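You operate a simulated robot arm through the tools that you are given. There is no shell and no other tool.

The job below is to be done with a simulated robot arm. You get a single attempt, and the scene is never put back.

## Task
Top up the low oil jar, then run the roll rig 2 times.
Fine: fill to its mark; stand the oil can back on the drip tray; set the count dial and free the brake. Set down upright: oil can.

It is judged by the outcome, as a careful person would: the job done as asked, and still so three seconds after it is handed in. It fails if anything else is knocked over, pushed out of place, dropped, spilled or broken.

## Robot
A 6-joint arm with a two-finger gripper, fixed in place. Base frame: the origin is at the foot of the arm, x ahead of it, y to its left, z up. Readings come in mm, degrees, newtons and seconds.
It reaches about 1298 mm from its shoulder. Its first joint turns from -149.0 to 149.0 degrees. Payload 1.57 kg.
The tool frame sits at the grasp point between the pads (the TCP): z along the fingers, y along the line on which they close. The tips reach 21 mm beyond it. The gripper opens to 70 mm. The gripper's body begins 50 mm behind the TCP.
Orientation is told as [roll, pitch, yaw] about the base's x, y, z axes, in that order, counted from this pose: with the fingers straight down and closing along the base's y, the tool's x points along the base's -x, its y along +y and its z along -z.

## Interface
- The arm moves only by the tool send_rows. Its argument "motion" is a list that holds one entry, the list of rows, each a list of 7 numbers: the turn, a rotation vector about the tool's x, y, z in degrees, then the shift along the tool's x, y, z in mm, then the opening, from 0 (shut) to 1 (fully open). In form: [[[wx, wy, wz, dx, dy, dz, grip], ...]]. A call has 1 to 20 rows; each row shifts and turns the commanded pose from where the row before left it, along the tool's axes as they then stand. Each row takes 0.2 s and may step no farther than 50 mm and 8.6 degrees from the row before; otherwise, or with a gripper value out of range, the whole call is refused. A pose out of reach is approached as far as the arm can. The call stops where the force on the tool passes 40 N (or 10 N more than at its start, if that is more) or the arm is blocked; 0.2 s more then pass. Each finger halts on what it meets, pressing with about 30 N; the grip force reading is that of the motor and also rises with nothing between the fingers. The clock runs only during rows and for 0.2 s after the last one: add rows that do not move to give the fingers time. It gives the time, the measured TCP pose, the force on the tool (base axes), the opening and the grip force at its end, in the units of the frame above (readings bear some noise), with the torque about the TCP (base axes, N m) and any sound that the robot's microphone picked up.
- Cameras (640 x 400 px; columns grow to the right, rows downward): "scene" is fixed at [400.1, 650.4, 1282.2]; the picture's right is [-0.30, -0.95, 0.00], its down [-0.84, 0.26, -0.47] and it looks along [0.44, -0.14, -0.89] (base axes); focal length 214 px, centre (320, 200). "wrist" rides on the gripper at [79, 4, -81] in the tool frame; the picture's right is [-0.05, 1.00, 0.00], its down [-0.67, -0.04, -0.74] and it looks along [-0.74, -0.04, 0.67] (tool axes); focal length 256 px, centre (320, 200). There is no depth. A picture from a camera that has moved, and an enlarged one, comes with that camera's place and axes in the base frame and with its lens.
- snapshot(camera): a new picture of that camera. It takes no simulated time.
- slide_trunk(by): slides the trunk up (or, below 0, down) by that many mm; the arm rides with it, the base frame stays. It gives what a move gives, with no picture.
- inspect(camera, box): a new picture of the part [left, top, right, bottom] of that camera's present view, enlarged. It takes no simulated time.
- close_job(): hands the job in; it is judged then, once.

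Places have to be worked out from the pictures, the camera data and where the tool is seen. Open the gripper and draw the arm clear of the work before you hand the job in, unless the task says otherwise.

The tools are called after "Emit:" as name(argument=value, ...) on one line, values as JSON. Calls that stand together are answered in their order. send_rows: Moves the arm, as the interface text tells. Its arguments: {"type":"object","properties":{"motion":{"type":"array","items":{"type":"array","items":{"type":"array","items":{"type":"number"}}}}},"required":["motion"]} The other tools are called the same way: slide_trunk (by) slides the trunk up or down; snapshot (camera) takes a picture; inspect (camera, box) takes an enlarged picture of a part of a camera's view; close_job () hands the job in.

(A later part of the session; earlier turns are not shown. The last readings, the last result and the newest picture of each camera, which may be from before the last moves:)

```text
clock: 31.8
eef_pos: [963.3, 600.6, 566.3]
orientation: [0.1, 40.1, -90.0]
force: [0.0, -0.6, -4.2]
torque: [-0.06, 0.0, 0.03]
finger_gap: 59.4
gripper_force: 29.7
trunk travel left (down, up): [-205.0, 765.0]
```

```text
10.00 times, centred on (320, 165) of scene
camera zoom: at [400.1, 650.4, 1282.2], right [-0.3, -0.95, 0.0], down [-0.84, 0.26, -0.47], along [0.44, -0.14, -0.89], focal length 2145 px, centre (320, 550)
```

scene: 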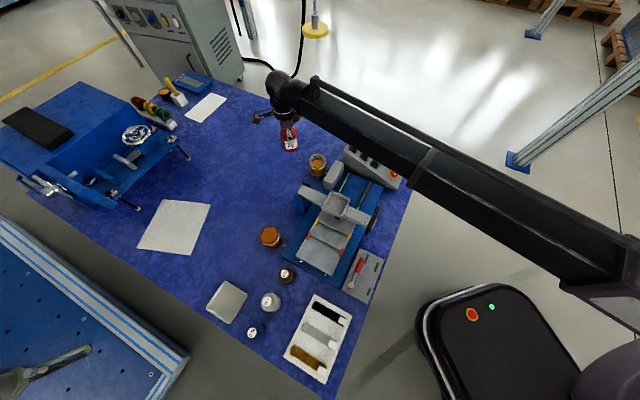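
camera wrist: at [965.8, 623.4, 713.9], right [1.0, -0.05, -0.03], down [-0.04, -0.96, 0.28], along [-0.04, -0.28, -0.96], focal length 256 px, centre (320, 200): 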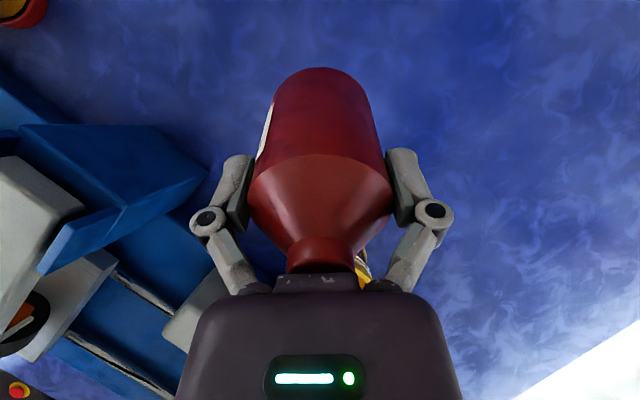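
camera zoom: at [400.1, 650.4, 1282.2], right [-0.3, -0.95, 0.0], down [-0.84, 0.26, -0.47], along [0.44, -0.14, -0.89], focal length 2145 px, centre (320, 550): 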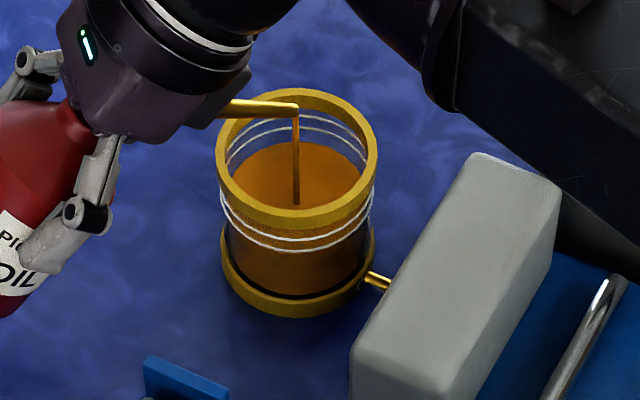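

The level is rising at roughly 9 px/s in this view, and the target band at the back wall is about v=113–127. I'll hold another 1.2 s.

Emit:
send_rows(motion=[[[0, 0, 0, 0, 0, 0, 0], [0, 0, 0, 0, 0, 0, 0], [0, 0, 0, 0, 0, 0, 0], [0, 0, 0, 0, 0, 0, 0], [0, 0, 0, 0, 0, 0, 0]]])

Emit:
inspect(camera="scene", box=[305, 150, 329, 165])

Emit:
inspect(camera="scene", box=[300, 145, 340, 185])

```text
clock: 33.0
eef_pos: [961.5, 601.0, 567.7]
orientation: [0.0, 40.0, -90.0]
force: [1.5, 0.2, -4.5]
torque: [-0.04, -0.03, -0.01]
finger_gap: 59.4
gripper_force: 30.0
trunk travel left (down, up): [-205.0, 765.0]
```

```text
16.00 times, centred on (317, 158) of scene
camera zoom: at [400.1, 650.4, 1282.2], right [-0.3, -0.95, 0.0], down [-0.84, 0.26, -0.47], along [0.44, -0.14, -0.89], focal length 3432 px, centre (368, 880)
```

zoom: 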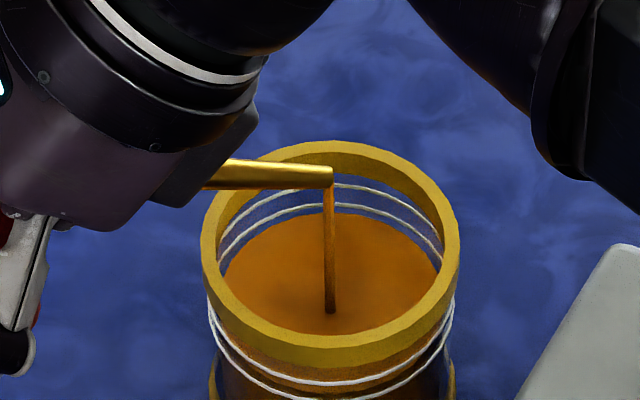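

```text
10.00 times, centred on (320, 165) of scene
camera zoom: at [400.1, 650.4, 1282.2], right [-0.3, -0.95, 0.0], down [-0.84, 0.26, -0.47], along [0.44, -0.14, -0.89], focal length 2145 px, centre (320, 550)
```

zoom: 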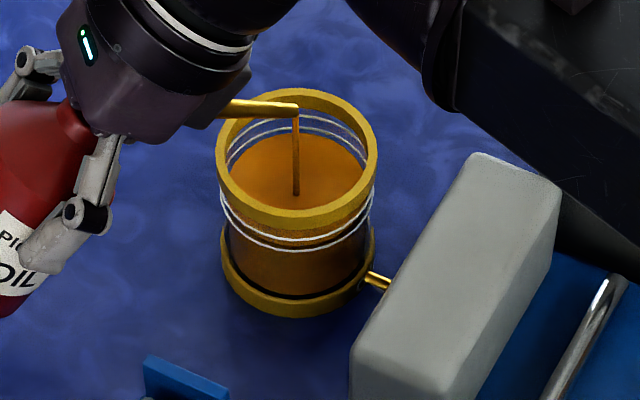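

The oil is just under the lower line now. I'll hold 1.0 s more, then check.

Emit:
send_rows(motion=[[[0, 0, 0, 0, 0, 0, 0], [0, 0, 0, 0, 0, 0, 0], [0, 0, 0, 0, 0, 0, 0], [0, 0, 0, 0, 0, 0, 0]]])

Emit:
inspect(camera="scene", box=[305, 150, 329, 165])

```text
clock: 34.0
eef_pos: [961.1, 599.4, 566.6]
orientation: [0.0, 40.0, -90.0]
force: [0.2, -0.5, -3.9]
torque: [-0.06, -0.02, -0.02]
finger_gap: 59.4
gripper_force: 30.5
trunk travel left (down, up): [-205.0, 765.0]
```

```text
16.00 times, centred on (317, 158) of scene
camera zoom: at [400.1, 650.4, 1282.2], right [-0.3, -0.95, 0.0], down [-0.84, 0.26, -0.47], along [0.44, -0.14, -0.89], focal length 3432 px, centre (368, 880)
```

zoom: 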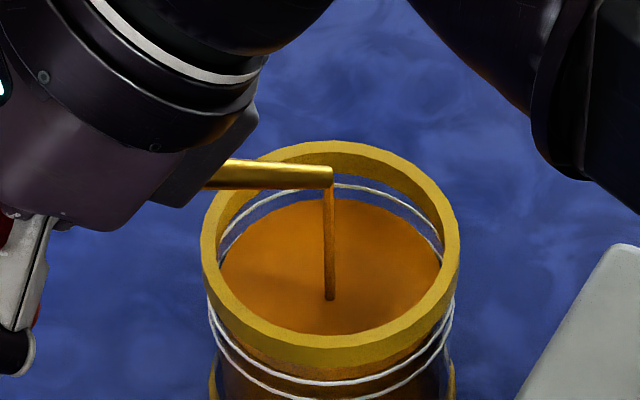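

The oil has just covered the lower line. One more 0.2 s row, then I'll tilt back to 28° to stop mid-band, keeping the tip over the jar.

Emit:
send_rows(motion=[[[0, 0, 0, 0, 0, 0, 0], [0, -8, 0, -12.04, 0, 12.17, 0], [0, -4, 0, -5.12, 0, 5.36, 0], [0, 0, 0, 0, 0, 0, 0], [0, 0, 0, 0, 0, 0, 0]]])

Emit:
inspect(camera="scene", box=[305, 150, 329, 165])

Emit:
inspect(camera="scene", box=[280, 130, 360, 180])

```text
clock: 35.2
eef_pos: [960.4, 597.2, 544.9]
orientation: [0.0, 27.9, -89.9]
force: [-0.6, 0.3, -4.0]
torque: [-0.03, -0.01, -0.01]
finger_gap: 59.5
gripper_force: 29.9
trunk travel left (down, up): [-205.0, 765.0]
```

```text
16.00 times, centred on (317, 158) of scene
camera zoom: at [400.1, 650.4, 1282.2], right [-0.3, -0.95, 0.0], down [-0.84, 0.26, -0.47], along [0.44, -0.14, -0.89], focal length 3432 px, centre (368, 880)
```

zoom: 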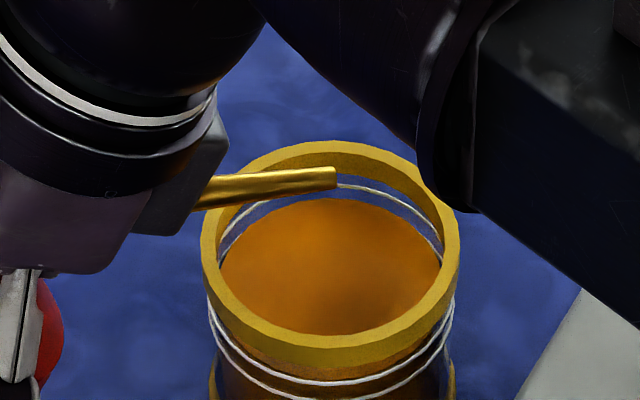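

```text
8.00 times, centred on (320, 155) of scene
camera zoom: at [400.1, 650.4, 1282.2], right [-0.3, -0.95, 0.0], down [-0.84, 0.26, -0.47], along [0.44, -0.14, -0.89], focal length 1716 px, centre (320, 560)
```

zoom: 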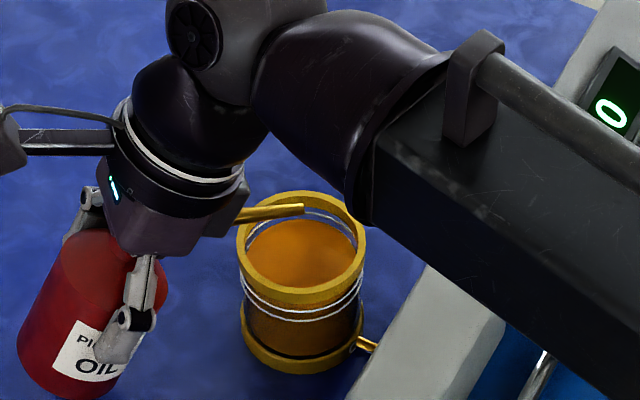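

Flow has stopped cleanly. I'll check precisely where the level sits relative to the two lines.

Emit:
inspect(camera="scene", box=[318, 153, 334, 163])

Emit:
inspect(camera="scene", box=[308, 164, 330, 178])

Emit:
inspect(camera="scene", box=[258, 222, 288, 240])

```text
16.00 times, centred on (326, 158) of scene
camera zoom: at [400.1, 650.4, 1282.2], right [-0.3, -0.95, 0.0], down [-0.84, 0.26, -0.47], along [0.44, -0.14, -0.89], focal length 3432 px, centre (224, 872)
```

zoom: 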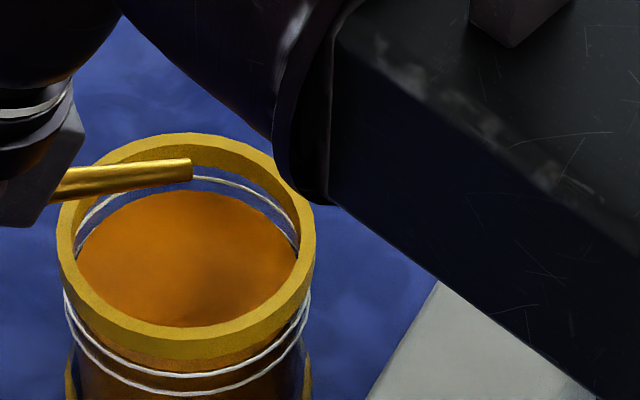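

```text
16.00 times, centred on (319, 171) of scene
camera zoom: at [400.1, 650.4, 1282.2], right [-0.3, -0.95, 0.0], down [-0.84, 0.26, -0.47], along [0.44, -0.14, -0.89], focal length 3432 px, centre (336, 664)
```

zoom: 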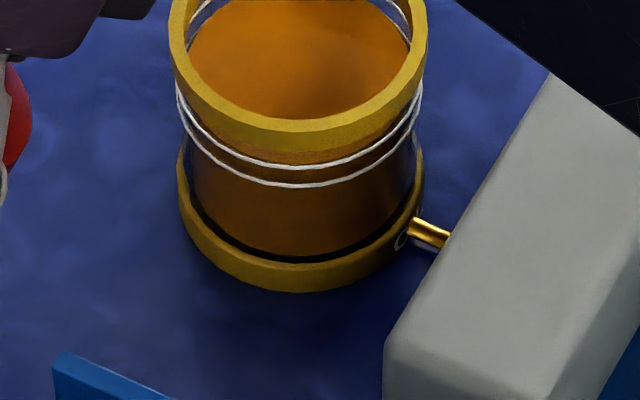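

```text
16.00 times, centred on (273, 231) of scene
camera zoom: at [400.1, 650.4, 1282.2], right [-0.3, -0.95, 0.0], down [-0.84, 0.26, -0.47], along [0.44, -0.14, -0.89], focal length 3432 px, centre (1072, -296)
```

zoom: 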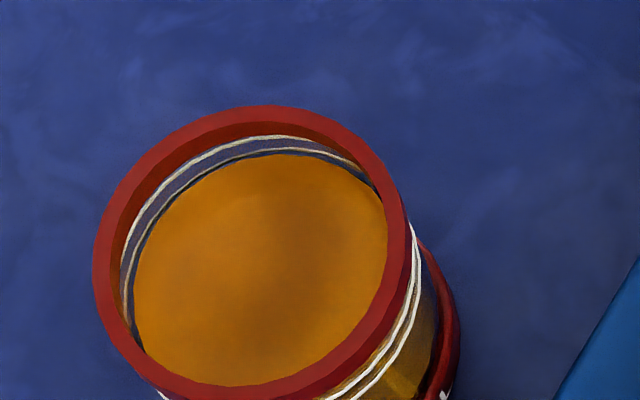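

Correcting for the lines sitting on the outside of the glass, the level is about two-thirds of the way up the band, so the jar is at its mark. I'll raise the trunk 200 mm and then bring the can upright.

Emit:
slide_trunk(by=200)

Emit:
send_rows(motion=[[[0, -8, 0, -28.95, 0, -2.02, 0], [0, -8, 0, -28.95, 0, -2.02, 0], [0, -8, 0, -28.95, 0, -2.02, 0], [0, -4, 0, -14.5, 0, -0.5, 0], [0, 0, 0, 0, 0, 0, 0]]])

Emit:
snapshot(camera="scene")

Emit:
inspect(camera="scene", box=[300, 145, 340, 185])

```text
clock: 37.4
eef_pos: [959.0, 596.8, 744.3]
orientation: [0.0, 28.0, -90.0]
force: [0.0, 0.5, -4.8]
torque: [-0.05, 0.02, -0.04]
finger_gap: 59.6
gripper_force: 30.2
trunk travel left (down, up): [-405.0, 565.0]
```

```text
clock: 38.6
eef_pos: [959.1, 498.2, 722.9]
orientation: [-0.1, -0.1, -90.0]
force: [-0.1, -0.4, -4.4]
torque: [0.02, -0.02, -0.01]
finger_gap: 59.2
gripper_force: 30.0
trunk travel left (down, up): [-405.0, 565.0]
```

```text
taken
```

scene: 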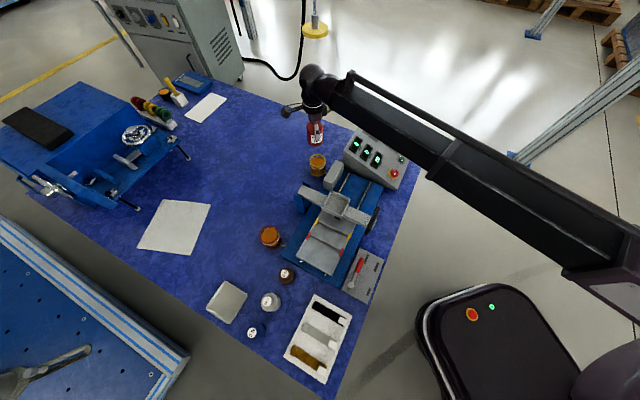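

```text
10.00 times, centred on (320, 165) of scene
camera zoom: at [400.1, 650.4, 1282.2], right [-0.3, -0.95, 0.0], down [-0.84, 0.26, -0.47], along [0.44, -0.14, -0.89], focal length 2145 px, centre (320, 550)
```

zoom: 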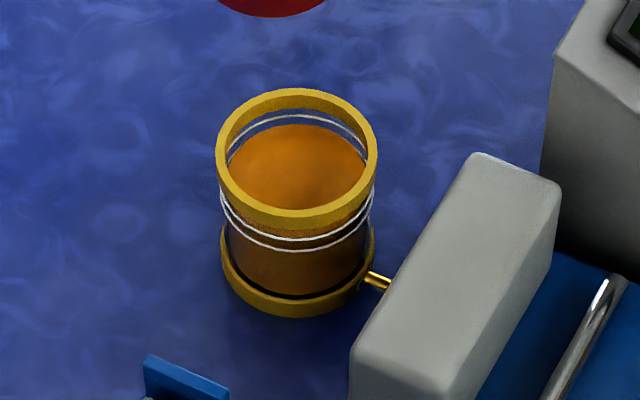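

The jar looks right and there's no spill. I'll rotate back to yaw 45° and then carry the can back above the tray.

Emit:
send_rows(motion=[[[0, 0, -4, 0, 0, 0, 0], [0, 0, -8.5, 0, 0, 0, 0], [0, 0, -8.5, 0, 0, 0, 0], [0, 0, -8.5, 0, 0, 0, 0], [0, 0, -8.5, 0, 0, 0, 0], [0, 0, -8.5, 0, 0, 0, 0], [0, 0, -8.5, 0, 0, 0, 0], [0, 0, -8.5, 0, 0, 0, 0], [0, 0, -8.5, 0, 0, 0, 0], [0, 0, -8.5, 0, 0, 0, 0], [0, 0, -8.5, 0, 0, 0, 0], [0, 0, -8.5, 0, 0, 0, 0], [0, 0, -8.5, 0, 0, 0, 0], [0, 0, -8.5, 0, 0, 0, 0], [0, 0, -8.5, 0, 0, 0, 0], [0, 0, -8.5, 0, 0, 0, 0], [0, 0, -3.5, 0, 0, 0, 0], [0, 0, 0, 0, 0, 0, 0]]])

Emit:
send_rows(motion=[[[0, 0, 0, -0.5, 20, 0, 0], [0, 0, 0, -0.5, 46, 0, 0], [0, 0, 0, -0.5, 46, 0, 0], [0, 0, 0, -0.5, 46, 0, 0], [0, 0, 0, -0.5, 46, 0, 0], [0, 0, 0, -0.5, 46, 0, 0], [0, 0, 0, -0.5, 46, 0, 0], [0, 0, 0, -0.5, 46, 0, 0], [0, 0, 0, -0.5, 46, 0, 0], [0, 0, 0, -0.5, 46, 0, 0], [0, 0, 0, -0.5, 46, 0, 0], [0, 0, 0, -0.5, 46, 0, 0], [0, 0, 0, -0.5, 46, 0, 0], [0, 0, 0, -0.5, 34, 0, 0], [0, 0, 0, -0.4, 13.8, 0, 0], [0, 0, 0, 0, 0, 0, 0], [0, 0, 0, 0, 0, 0, 0]]])

Emit:
snapshot(camera="wrist")

Emit:
snapshot(camera="scene")

```text
clock: 42.4
eef_pos: [960.0, 499.7, 723.2]
orientation: [0.0, 0.0, 45.0]
force: [-0.1, 0.0, -3.3]
torque: [-0.03, 0.03, 0.02]
finger_gap: 59.4
gripper_force: 30.1
out of reach, approached as far as the arm can: row 8
trunk travel left (down, up): [-405.0, 565.0]
```

```text
clock: 46.0
eef_pos: [526.1, 939.8, 723.5]
orientation: [0.0, 0.0, 45.0]
force: [-0.5, -0.4, -4.0]
torque: [0.0, -0.01, -0.02]
finger_gap: 59.3
gripper_force: 29.9
trunk travel left (down, up): [-405.0, 565.0]
```

```text
taken
camera wrist: at [468.9, 886.5, 805.9], right [-0.67, 0.74, 0.0], down [0.5, 0.45, 0.74], along [0.55, 0.5, -0.67], focal length 256 px, centre (320, 200)
```

wrist: 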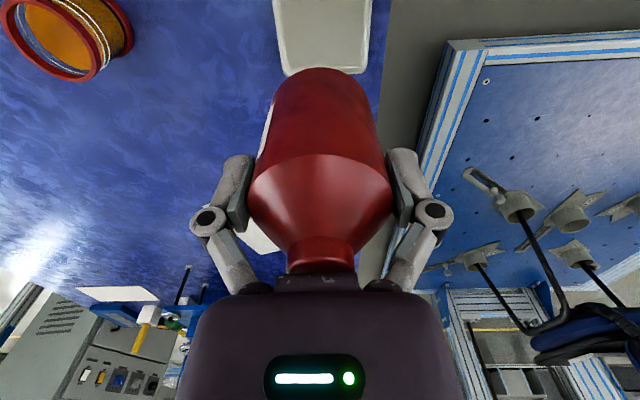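

```text
taken
```

scene: 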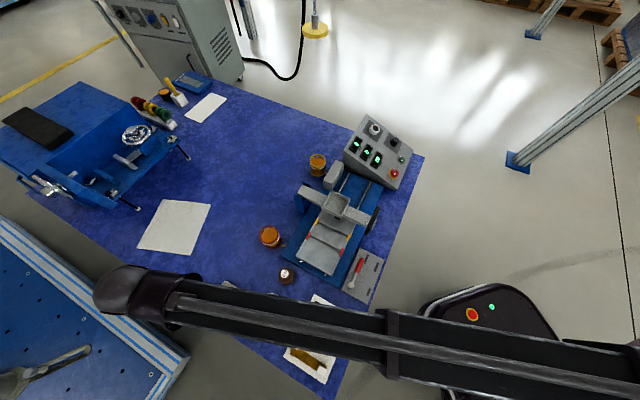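

The can sits unchanged in the grip. I'll correct a 2–3 mm offset and lower with the trunk in stages.

Emit:
send_rows(motion=[[[0, 0, 0, -2.3, 1.9, 0, 0], [0, 0, 0, 0, 0, 0, 0]]])

Emit:
slide_trunk(by=-180)

Emit:
snapshot(camera="wrist")

Emit:
inspect(camera="scene", box=[160, 250, 260, 330])

```text
clock: 46.6
eef_pos: [527.1, 942.8, 724.1]
orientation: [0.1, 0.0, 44.9]
force: [0.1, 0.1, -4.7]
torque: [0.0, 0.02, 0.01]
finger_gap: 59.4
gripper_force: 29.9
trunk travel left (down, up): [-405.0, 565.0]
```

```text
clock: 48.6
eef_pos: [526.5, 944.1, 543.9]
orientation: [0.0, 0.0, 44.9]
force: [0.1, -0.4, -4.2]
torque: [0.0, 0.01, -0.01]
finger_gap: 59.7
gripper_force: 30.2
trunk travel left (down, up): [-225.0, 745.0]
```

```text
taken
camera wrist: at [469.3, 891.0, 626.0], right [-0.67, 0.74, 0.0], down [0.5, 0.45, 0.74], along [0.55, 0.5, -0.67], focal length 256 px, centre (320, 200)
```

wrist: 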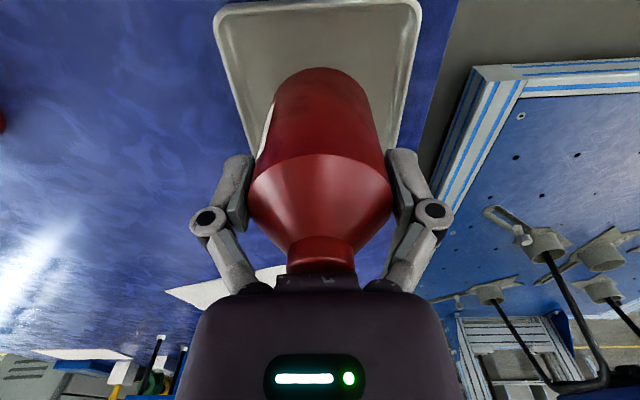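

```text
5.00 times, centred on (210, 290) of scene
camera zoom: at [400.1, 650.4, 1282.2], right [-0.3, -0.95, 0.0], down [-0.84, 0.26, -0.47], along [0.44, -0.14, -0.89], focal length 1072 px, centre (870, -250)
```

zoom: 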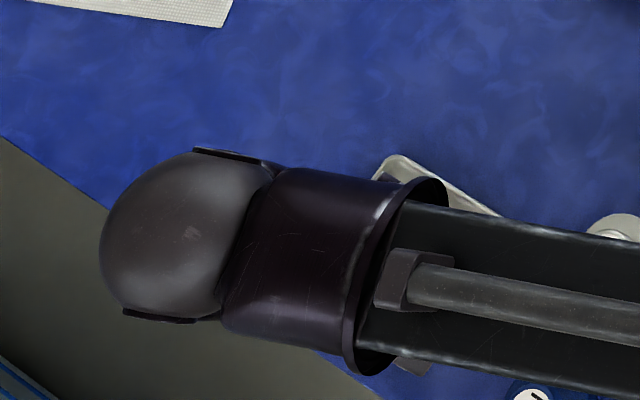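

Positioned over the tray and slightly better centred than before. I'll lower the remaining 20 mm.

Emit:
slide_trunk(by=-18)

Emit:
slide_trunk(by=-2)

Emit:
snapshot(camera="wrist")

```text
clock: 49.2
eef_pos: [526.4, 945.1, 525.5]
orientation: [0.1, 0.0, 45.1]
force: [-0.1, -0.6, -4.4]
torque: [0.01, 0.03, 0.02]
finger_gap: 59.5
gripper_force: 30.2
trunk travel left (down, up): [-207.0, 763.0]
```

```text
clock: 49.8
eef_pos: [527.2, 943.2, 524.8]
orientation: [-0.1, -0.1, 45.0]
force: [1.5, 3.5, 10.4]
torque: [-0.13, 0.01, 0.02]
finger_gap: 59.5
gripper_force: 29.5
trunk travel left (down, up): [-205.0, 765.0]
```

```text
taken
camera wrist: at [469.2, 890.8, 607.5], right [-0.67, 0.74, 0.0], down [0.5, 0.45, 0.75], along [0.55, 0.5, -0.67], focal length 256 px, centre (320, 200)
```

wrist: 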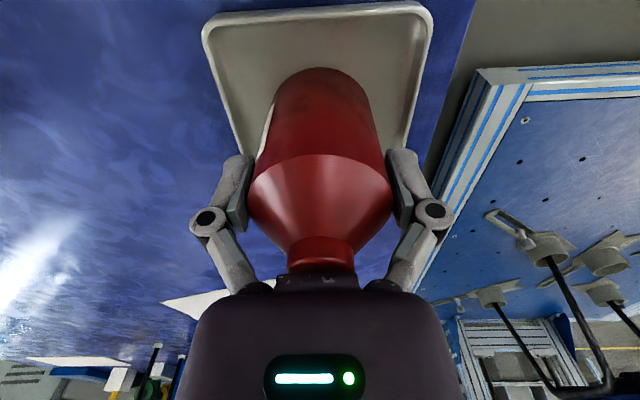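

The can is resting on the tray: the force flipped to +10 N. I'll release it.

Emit:
send_rows(motion=[[[0, 0, 0, 0, 0, 0, 0.92], [0, 0, 0, 0, 0, 0, 1], [0, 0, 0, 0, 0, 0, 1], [0, 0, 0, 0, 0, 0, 1]]])

Emit:
snapshot(camera="wrist")

```text
clock: 50.8
eef_pos: [526.4, 944.8, 524.6]
orientation: [0.0, 0.0, 45.0]
force: [0.2, -0.7, 0.9]
torque: [0.01, 0.0, 0.01]
finger_gap: 70.0
gripper_force: 0.1
trunk travel left (down, up): [-205.0, 765.0]
```

```text
taken
camera wrist: at [469.2, 890.8, 606.4], right [-0.67, 0.74, 0.0], down [0.5, 0.45, 0.74], along [0.55, 0.5, -0.67], focal length 256 px, centre (320, 200)
```

wrist: 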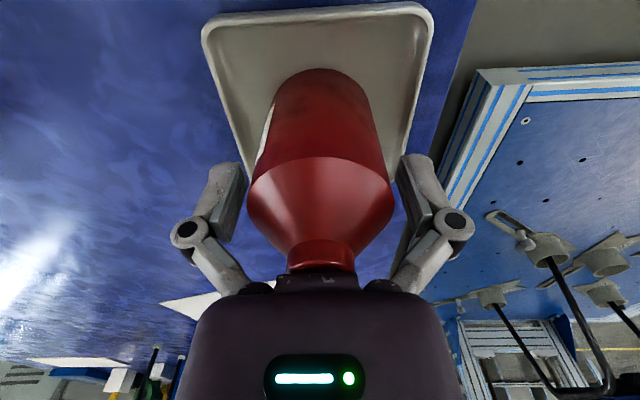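

Released, and the can stands upright on the tray. I'll raise the trunk straight up to clear it.

Emit:
slide_trunk(by=200)

Emit:
snapshot(camera="wrist")

```text
clock: 52.9
eef_pos: [526.6, 943.3, 724.3]
orientation: [0.0, 0.0, 44.9]
force: [0.0, -0.6, 0.7]
torque: [0.0, -0.01, -0.03]
finger_gap: 70.1
gripper_force: 0.1
trunk travel left (down, up): [-405.0, 565.0]
```

```text
taken
camera wrist: at [469.2, 890.9, 806.3], right [-0.67, 0.74, 0.0], down [0.5, 0.45, 0.74], along [0.55, 0.5, -0.67], focal length 256 px, centre (320, 200)
```

wrist: 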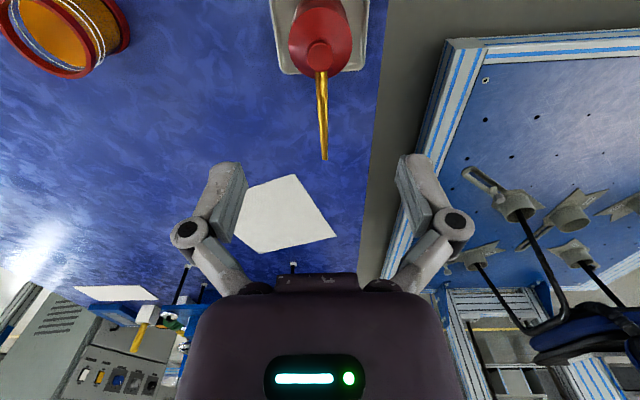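

The can is standing well on the tray. Next is the brake lever. I'll swing above the rig's near side and tilt the tool so the wrist camera looks down on the lever, which also tests whether I can reach inward.

Emit:
send_rows(motion=[[[0, 0, 0, 27.66, -32.69, 0, 1], [0, 0, 0, 27.66, -32.69, 0, 1], [0, 0, 0, 27.66, -32.69, 0, 1], [0, 0, 0, 27.66, -32.69, 0, 1], [0, 0, 0, 27.66, -32.69, 0, 0.5], [0, 0, 0, 27.66, -32.69, 0, 0], [0, 0, 0, 27.66, -32.69, 0, 0], [0, 0, 0, 27.66, -32.69, 0, 0], [0, 0, 0, 27.66, -32.69, 0, 0], [0, 8, 0, 28.95, 0, -2.02, 0], [0, 8, 0, 28.95, 0, -2.02, 0], [0, 8, 0, 28.95, 0, -2.02, 0], [0, 8, 0, 28.95, 0, -2.02, 0], [0, 8, 0, 28.95, 0, -2.02, 0]]])

Emit:
snapshot(camera="wrist")

Emit:
snapshot(camera="scene")

```text
clock: 55.9
eef_pos: [456.6, 469.0, 741.9]
orientation: [0.8, 25.3, 44.9]
force: [0.5, -0.4, 0.2]
torque: [0.0, -0.02, 0.01]
finger_gap: 0.1
gripper_force: 28.5
out of reach, approached as far as the arm can: row 2, 4, 13, 14
trunk travel left (down, up): [-405.0, 565.0]
```

```text
taken
camera wrist: at [430.1, 445.3, 850.5], right [-0.67, 0.75, -0.01], down [0.68, 0.62, 0.39], along [0.29, 0.25, -0.92], focal length 256 px, centre (320, 200)
```

wrist: 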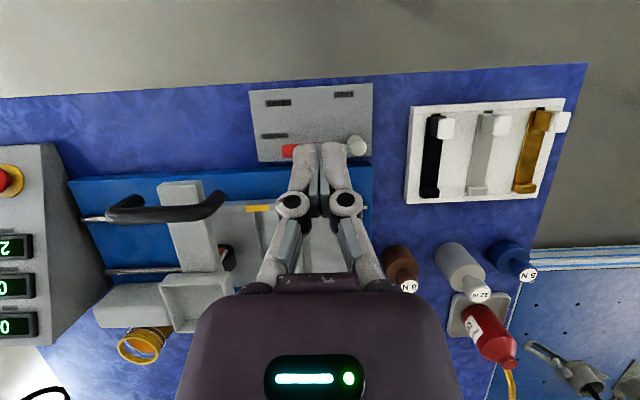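

```text
taken
```

scene: 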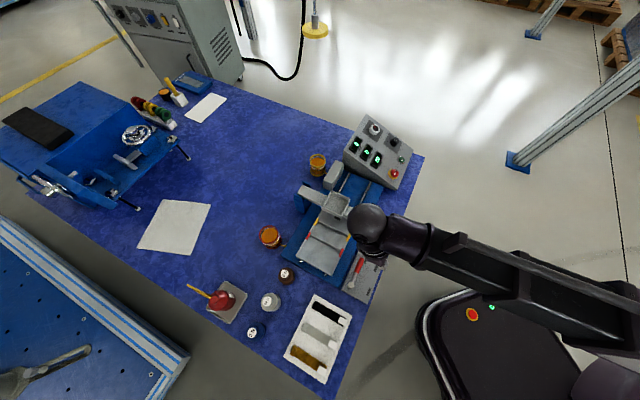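

The tilt saturates near 25°, but the TCP already reaches 655 mm out. I'll inspect the lever closely from here.

Emit:
inspect(camera="wrist", box=[240, 70, 400, 170])

Emit:
inspect(camera="wrist", box=[60, 160, 260, 360])

Emit:
inspect(camera="scene", box=[330, 240, 400, 310])

```text
4.00 times, centred on (320, 120) of wrist
camera zoom: at [430.1, 445.3, 850.5], right [-0.67, 0.75, -0.01], down [0.68, 0.62, 0.39], along [0.29, 0.25, -0.92], focal length 1024 px, centre (320, 520)
```

zoom: 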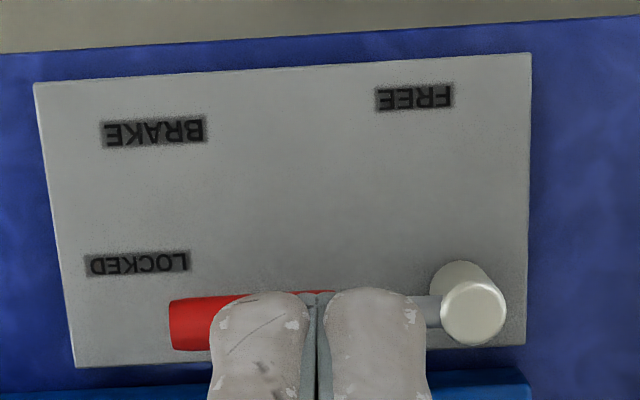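

```text
2.00 times, centred on (160, 260) of wrist
camera zoom: at [430.1, 445.3, 850.5], right [-0.67, 0.75, -0.01], down [0.68, 0.62, 0.39], along [0.29, 0.25, -0.92], focal length 512 px, centre (640, 80)
```

zoom: 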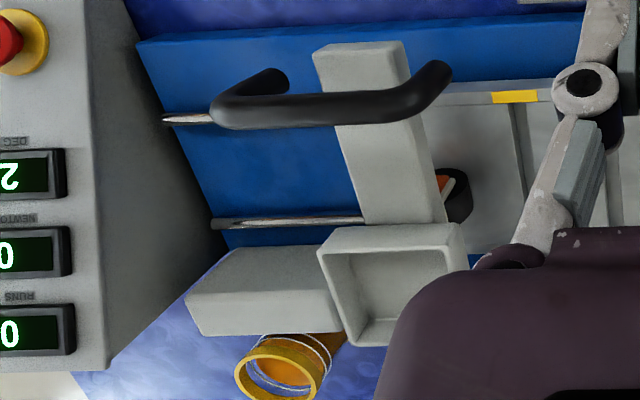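

```text
5.71 times, centred on (365, 275) of scene
camera zoom: at [400.1, 650.4, 1282.2], right [-0.3, -0.95, 0.0], down [-0.84, 0.26, -0.47], along [0.44, -0.14, -0.89], focal length 1226 px, centre (63, -229)
```

zoom: 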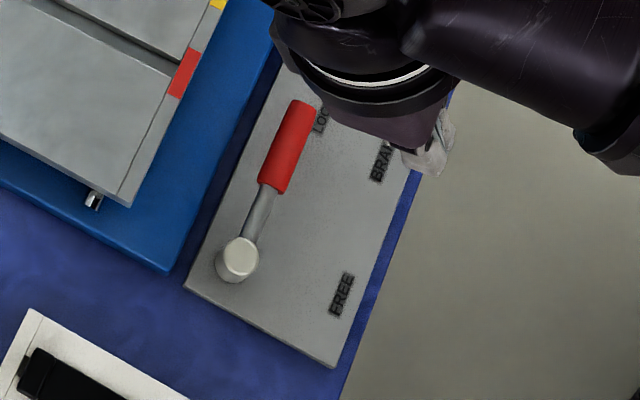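

The lever's hub is at about (448,526) with its top at z≈509. The red handle spans a radius of 46–103 mm at azimuth -45° and z≈500, and FREE lies about 90° clockwise. I'll test how far inward the tool can reach while still high.

Emit:
send_rows(motion=[[[0, 0, 0, 13.5, 0, 6.4, 0], [0, 0, 0, 13.5, 0, 6.4, 0], [0, 0, 0, 13.5, 0, 6.4, 0], [0, 0, 0, 0, 0, 0, 0]]])

```text
clock: 56.9
eef_pos: [425.8, 436.4, 742.2]
orientation: [0.9, 25.3, 44.9]
force: [0.5, 0.7, -1.8]
torque: [0.01, 0.01, -0.01]
finger_gap: 0.0
gripper_force: 28.7
trunk travel left (down, up): [-405.0, 565.0]
```

There's no limit there, so the inward reach is fine. I'd prefer vertical fingers for a clean push, so I'll test the upright tool at the same small radius.

Emit:
send_rows(motion=[[[0, -8.4, 0, -30.4, 0, -2.23, 0], [0, -8.4, 0, -30.4, 0, -2.23, 0], [0, -8.5, 0, -30.7, 0, -2.25, 0], [0, 0, 0, 30, 0, 0, 0], [0, 0, 0, 30, 0, 0, 0], [0, 0, 0, 30, 0, 0, 0], [0, 0, 0, 0, 0, 0, 0]]])

Emit:
snapshot(camera="scene")

```text
clock: 58.5
eef_pos: [420.8, 435.5, 723.8]
orientation: [0.7, 0.0, 44.6]
force: [-0.6, -0.4, 1.0]
torque: [-0.01, -0.03, 0.04]
finger_gap: 0.0
gripper_force: 29.1
trunk travel left (down, up): [-405.0, 565.0]
```

```text
taken
```

scene: 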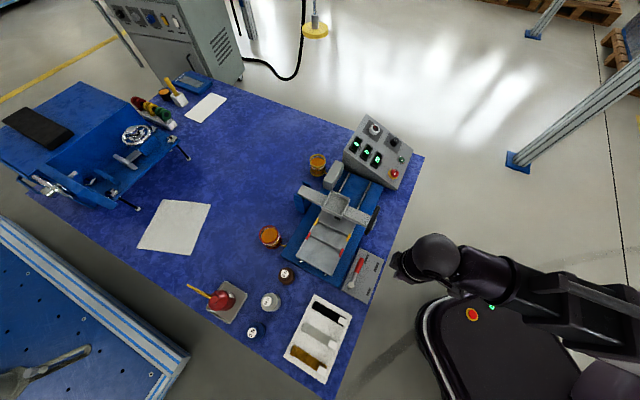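

Vertical reach works here too. I'll look at the gap between the handle and the rig base from this low-radius pose.

Emit:
snapshot(camera="wrist")

Emit:
inspect(camera="wrist", box=[220, 0, 420, 125])

Emit:
inspect(camera="scene", box=[325, 225, 385, 285])

```text
taken
camera wrist: at [365.2, 382.6, 806.5], right [-0.66, 0.75, 0.01], down [0.51, 0.44, 0.74], along [0.55, 0.5, -0.67], focal length 256 px, centre (320, 200)
```

wrist: 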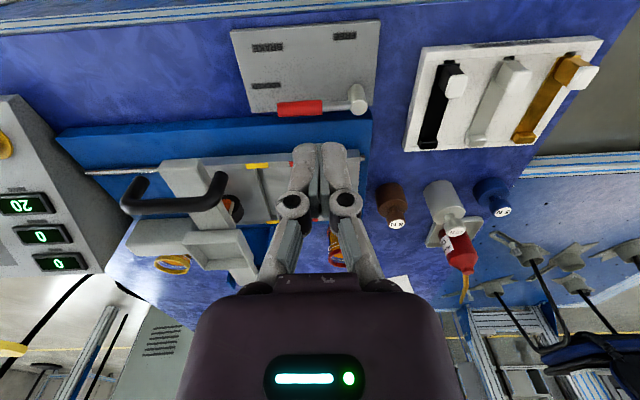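

```text
3.20 times, centred on (320, 62) of wrist
camera zoom: at [365.2, 382.6, 806.5], right [-0.66, 0.75, 0.01], down [0.51, 0.44, 0.74], along [0.55, 0.5, -0.67], focal length 819 px, centre (320, 640)
```

zoom: 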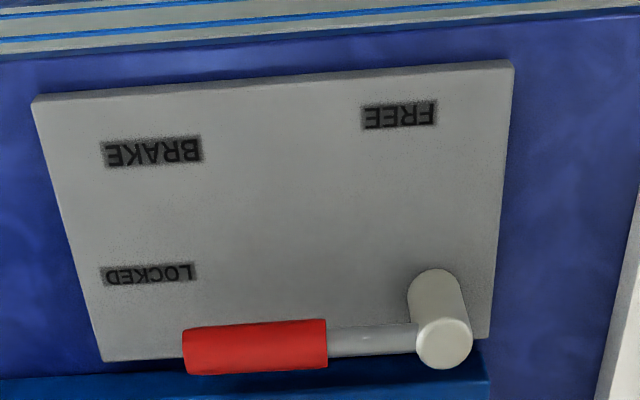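

```text
6.67 times, centred on (355, 255) of scene
camera zoom: at [400.1, 650.4, 1282.2], right [-0.3, -0.95, 0.0], down [-0.84, 0.26, -0.47], along [0.44, -0.14, -0.89], focal length 1430 px, centre (87, -167)
```

zoom: 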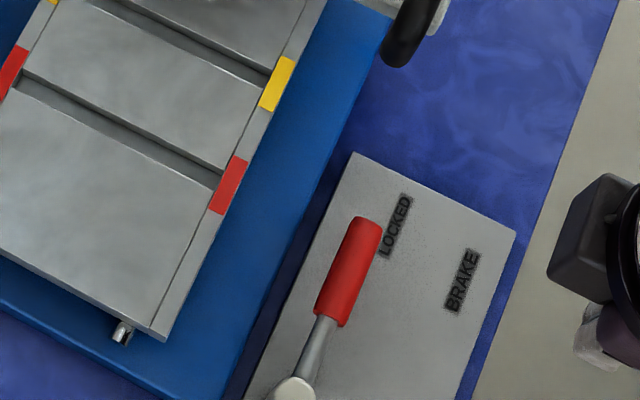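

The rig base is low and about 20 mm beyond the handle, so there's room. I'll position the closed fingers just outward of the handle, at (516,494.5), still high up, and square the orientation.

Emit:
send_rows(motion=[[[0.5, 0.5, -0.4, -36.3, -8.5, 0, 0], [0, 0, 0, -36.3, -8.5, 0, 0], [0, 0, 0, -36.3, -8.5, 0, 0], [0, 0, 0, 0, 0, 0, 0], [0, 0, 0, 0, 0, 0, 0]]])

Emit:
slide_trunk(by=-160)

Emit:
snapshot(camera="wrist")

Emit:
inspect(camera="scene", box=[325, 225, 405, 305])

```text
clock: 59.7
eef_pos: [520.6, 494.5, 723.6]
orientation: [0.1, 0.5, 45.0]
force: [0.3, 0.3, 0.2]
torque: [-0.03, 0.02, 0.0]
finger_gap: 0.0
gripper_force: 28.7
trunk travel left (down, up): [-405.0, 565.0]
```

```text
clock: 61.6
eef_pos: [521.4, 494.1, 564.7]
orientation: [0.1, 0.5, 44.9]
force: [-0.8, -0.5, -0.1]
torque: [0.0, -0.02, 0.0]
finger_gap: 0.1
gripper_force: 28.6
trunk travel left (down, up): [-245.0, 725.0]
```

```text
taken
camera wrist: at [464.5, 442.2, 647.2], right [-0.67, 0.74, 0.0], down [0.5, 0.45, 0.74], along [0.55, 0.5, -0.67], focal length 256 px, centre (320, 200)
```

wrist: 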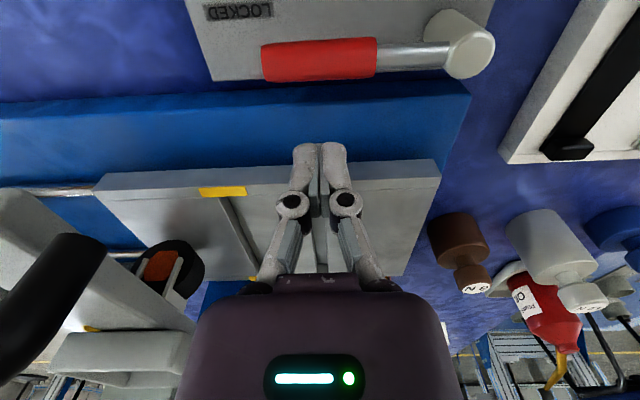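

```text
5.00 times, centred on (365, 265) of scene
camera zoom: at [400.1, 650.4, 1282.2], right [-0.3, -0.95, 0.0], down [-0.84, 0.26, -0.47], along [0.44, -0.14, -0.89], focal length 1072 px, centre (95, -125)
```

zoom: 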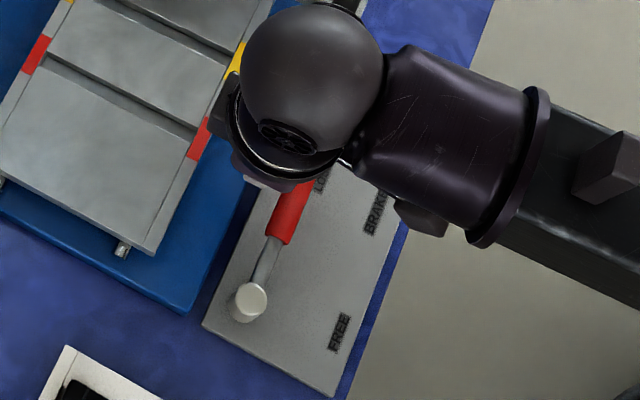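

The fingertips are about 10 mm outward of the handle. The rig base top could be as high as z≈480, so I'll lower only until the tips are at z≈493, still below the handle's centre at z≈501.

Emit:
slide_trunk(by=-50)

Emit:
snapshot(camera="wrist")

Emit:
inspect(camera="wrist", box=[230, 40, 410, 200])

```text
clock: 62.5
eef_pos: [521.3, 493.8, 515.1]
orientation: [0.2, 0.5, 45.0]
force: [-0.2, -0.4, -0.3]
torque: [0.02, 0.02, 0.05]
finger_gap: 0.0
gripper_force: 29.2
trunk travel left (down, up): [-195.0, 775.0]
```

```text
taken
camera wrist: at [464.5, 442.2, 597.1], right [-0.67, 0.74, 0.0], down [0.5, 0.45, 0.74], along [0.55, 0.5, -0.67], focal length 256 px, centre (320, 200)
```

wrist: 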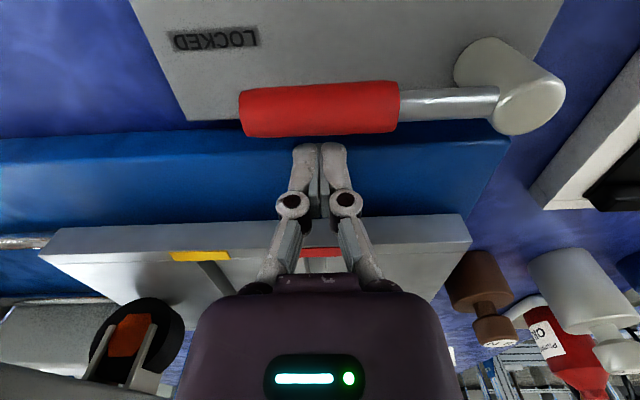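

```text
2.50 times, centred on (320, 120) of wrist
camera zoom: at [464.5, 442.2, 597.1], right [-0.67, 0.74, 0.0], down [0.5, 0.45, 0.74], along [0.55, 0.5, -0.67], focal length 640 px, centre (320, 400)
```

zoom: 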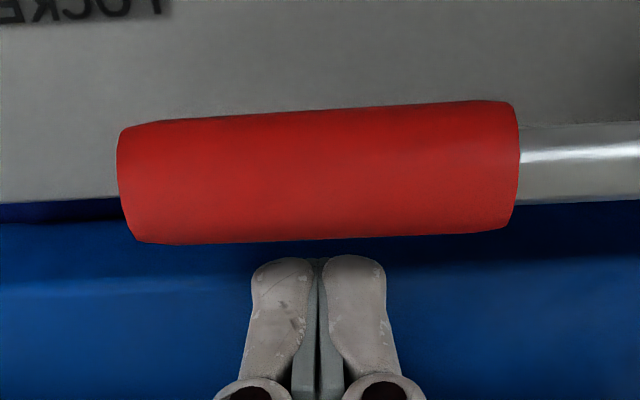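

The tips sit right behind the handle. I'll push it along its arc around the hub, halfway first, then check.

Emit:
send_rows(motion=[[[0, 0, 0, 6.2, 1.1, 0, 0], [0, 0, 0, 6.2, 1.1, 0, 0], [0, 0, 0, 8.5, -1.25, 0, 0], [0, 0, 0, 8.5, -1.25, 0, 0], [0, 0, 0, 8.85, 0.95, 0, 0], [0, 0, 0, 8.85, 0.95, 0, 0], [0, 0, 0, 8.75, 3.25, 0, 0], [0, 0, 0, 8.75, 3.25, 0, 0], [0, 0, 0, 0, 0, 0, 0]]])

Emit:
snapshot(camera="wrist")

Emit:
inspect(camera="scene", box=[325, 225, 405, 305])

```text
clock: 64.5
eef_pos: [469.0, 456.1, 515.2]
orientation: [0.2, 0.5, 45.0]
force: [0.4, -0.4, 0.2]
torque: [0.02, 0.0, 0.0]
finger_gap: 0.0
gripper_force: 28.8
trunk travel left (down, up): [-195.0, 775.0]
```

```text
taken
camera wrist: at [412.6, 402.1, 597.1], right [-0.67, 0.74, 0.0], down [0.5, 0.45, 0.74], along [0.55, 0.5, -0.67], focal length 256 px, centre (320, 200)
```

wrist: 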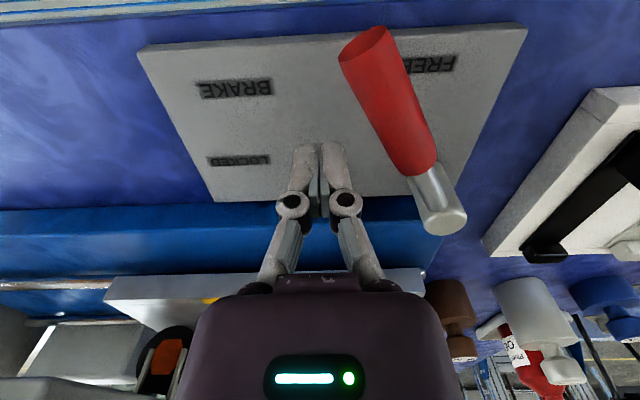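

```text
5.00 times, centred on (365, 265) of scene
camera zoom: at [400.1, 650.4, 1282.2], right [-0.3, -0.95, 0.0], down [-0.84, 0.26, -0.47], along [0.44, -0.14, -0.89], focal length 1072 px, centre (95, -125)
```

zoom: 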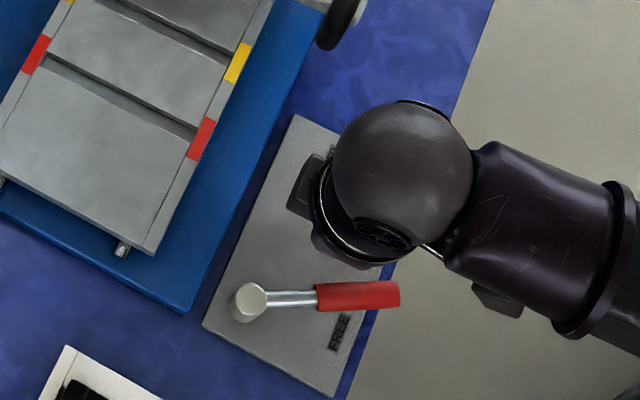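

The lever snapped ahead of the fingers to about azimuth -105°, next to the FREE label. I'll push gently further to see whether it's at its end stop.

Emit:
send_rows(motion=[[[0, 0, 0, 7.9, 5.75, 0, 0], [0, 0, 0, 6, 4.5, 0, 0], [0, 0, 0, 0.5, 2, 0, 0], [0, 0, 0, 0.5, 2, 0, 0], [0, 0, 0, 0, 0, 0, 0]]])

Emit:
snapshot(camera="wrist")

Emit:
inspect(camera="scene", box=[325, 225, 405, 305])

```text
clock: 65.8
eef_pos: [452.8, 451.9, 514.5]
orientation: [-0.4, 0.3, 44.8]
force: [11.4, -3.8, 2.1]
torque: [-0.03, -0.06, 0.03]
finger_gap: 0.1
gripper_force: 27.9
trunk travel left (down, up): [-195.0, 775.0]
stopped in row 5: the force on the tool passed its limit at 40 N (the readings are from after the stop); the commanded pose is now the measured one
```

```text
taken
camera wrist: at [395.1, 400.1, 596.8], right [-0.67, 0.75, -0.01], down [0.5, 0.45, 0.74], along [0.56, 0.49, -0.67], focal length 256 px, centre (320, 200)
```

wrist: 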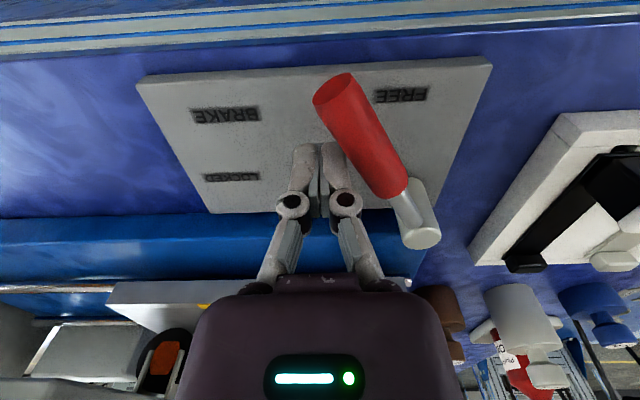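

```text
5.00 times, centred on (365, 265) of scene
camera zoom: at [400.1, 650.4, 1282.2], right [-0.3, -0.95, 0.0], down [-0.84, 0.26, -0.47], along [0.44, -0.14, -0.89], focal length 1072 px, centre (95, -125)
```

zoom: 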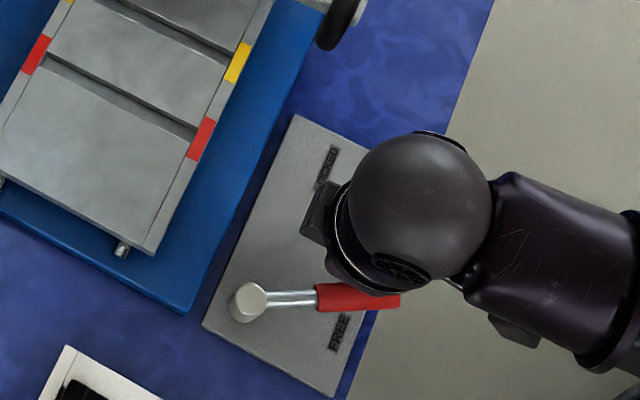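

40 N of resistance and the lever didn't move, so it is at its FREE stop. I'll back off and rise.

Emit:
send_rows(motion=[[[0, 0, 0, -3, -5, 0, 0], [0, 0, 0, -6, -6, 0, 0], [0, 0, 0, 0, 0, 0, 0]]])

Emit:
slide_trunk(by=210)

Emit:
inspect(camera="scene", box=[325, 225, 405, 305])

```text
clock: 66.5
eef_pos: [464.2, 453.3, 514.4]
orientation: [-0.3, 0.3, 44.9]
force: [-1.0, 0.4, 0.6]
torque: [-0.01, -0.03, 0.0]
finger_gap: 0.0
gripper_force: 28.7
trunk travel left (down, up): [-195.0, 775.0]
```

```text
clock: 68.8
eef_pos: [465.7, 452.7, 723.7]
orientation: [-0.4, 0.4, 44.9]
force: [1.2, 0.3, 0.3]
torque: [-0.01, 0.0, -0.02]
finger_gap: 0.0
gripper_force: 28.5
trunk travel left (down, up): [-405.0, 565.0]
```

```text
5.00 times, centred on (365, 265) of scene
camera zoom: at [400.1, 650.4, 1282.2], right [-0.3, -0.95, 0.0], down [-0.84, 0.26, -0.47], along [0.44, -0.14, -0.89], focal length 1072 px, centre (95, -125)
```

zoom: 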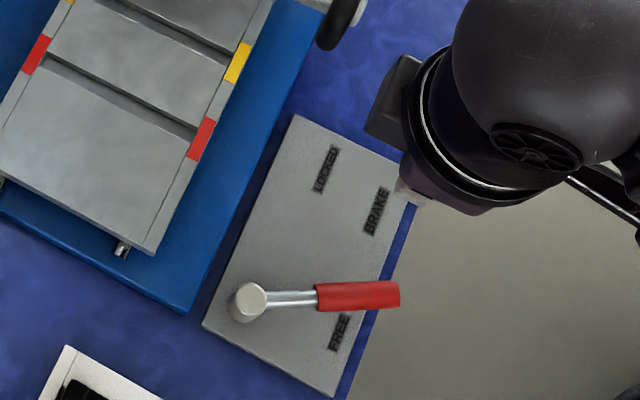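

The brake is FREE. Now for the panel: I'll swing over to it with the wrist camera facing the count dial for an accurate look.

Emit:
send_rows(motion=[[[0, -0.57, 0, -3.8, -30, 0, 0.5], [0, 0, 0, -3.8, -46.7, 0, 1], [0, 0, 0, -3.8, -46.7, 0, 1], [0, 0, 0, -3.8, -46.7, 0, 1], [0, 0, 0, -3.8, -46.7, 0, 1], [0, 0, 0, -3.8, -46.7, 0, 1], [0, 0, 0, -3.8, -46.7, 0, 1], [0, 0, 0, -3.8, -46.7, 0, 1], [0, 0, 0, -3.8, -46.7, 0, 1], [0, 0, 0, -3.8, -46.7, 0, 1], [0, 0, 0, -3.8, -46.7, 0, 1], [0, 0, 0, -3.8, -46.7, 0, 1], [0, 0, 0, 0, -17, 0, 1], [0, 0, 0, 0, 0, 0, 1]]])

Emit:
snapshot(camera="wrist")

Emit:
snapshot(camera="scene")

```text
clock: 71.8
eef_pos: [893.7, 90.8, 724.0]
orientation: [-0.4, -0.2, 44.9]
force: [0.4, -0.4, 0.9]
torque: [0.01, 0.0, 0.0]
finger_gap: 70.1
gripper_force: 0.0
out of reach, approached as far as the arm can: row 10
trunk travel left (down, up): [-405.0, 565.0]
```

```text
taken
camera wrist: at [835.0, 37.4, 806.1], right [-0.67, 0.74, 0.0], down [0.49, 0.45, 0.75], along [0.56, 0.5, -0.66], focal length 256 px, centre (320, 200)
```

wrist: 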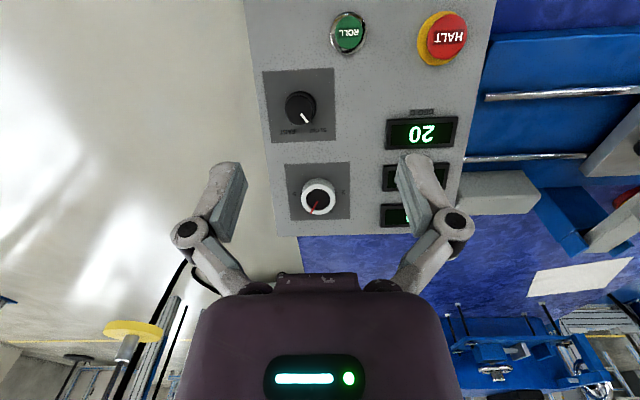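

```text
taken
```

scene: 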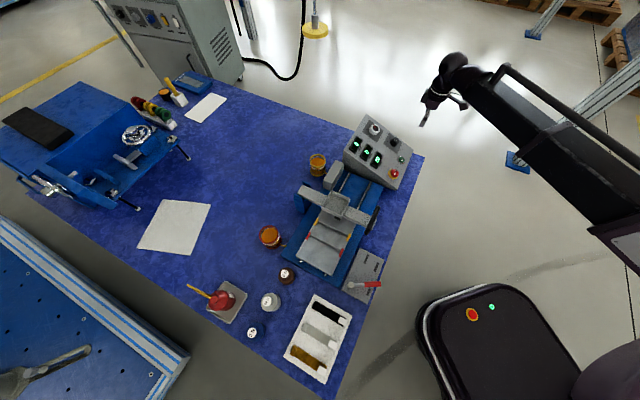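

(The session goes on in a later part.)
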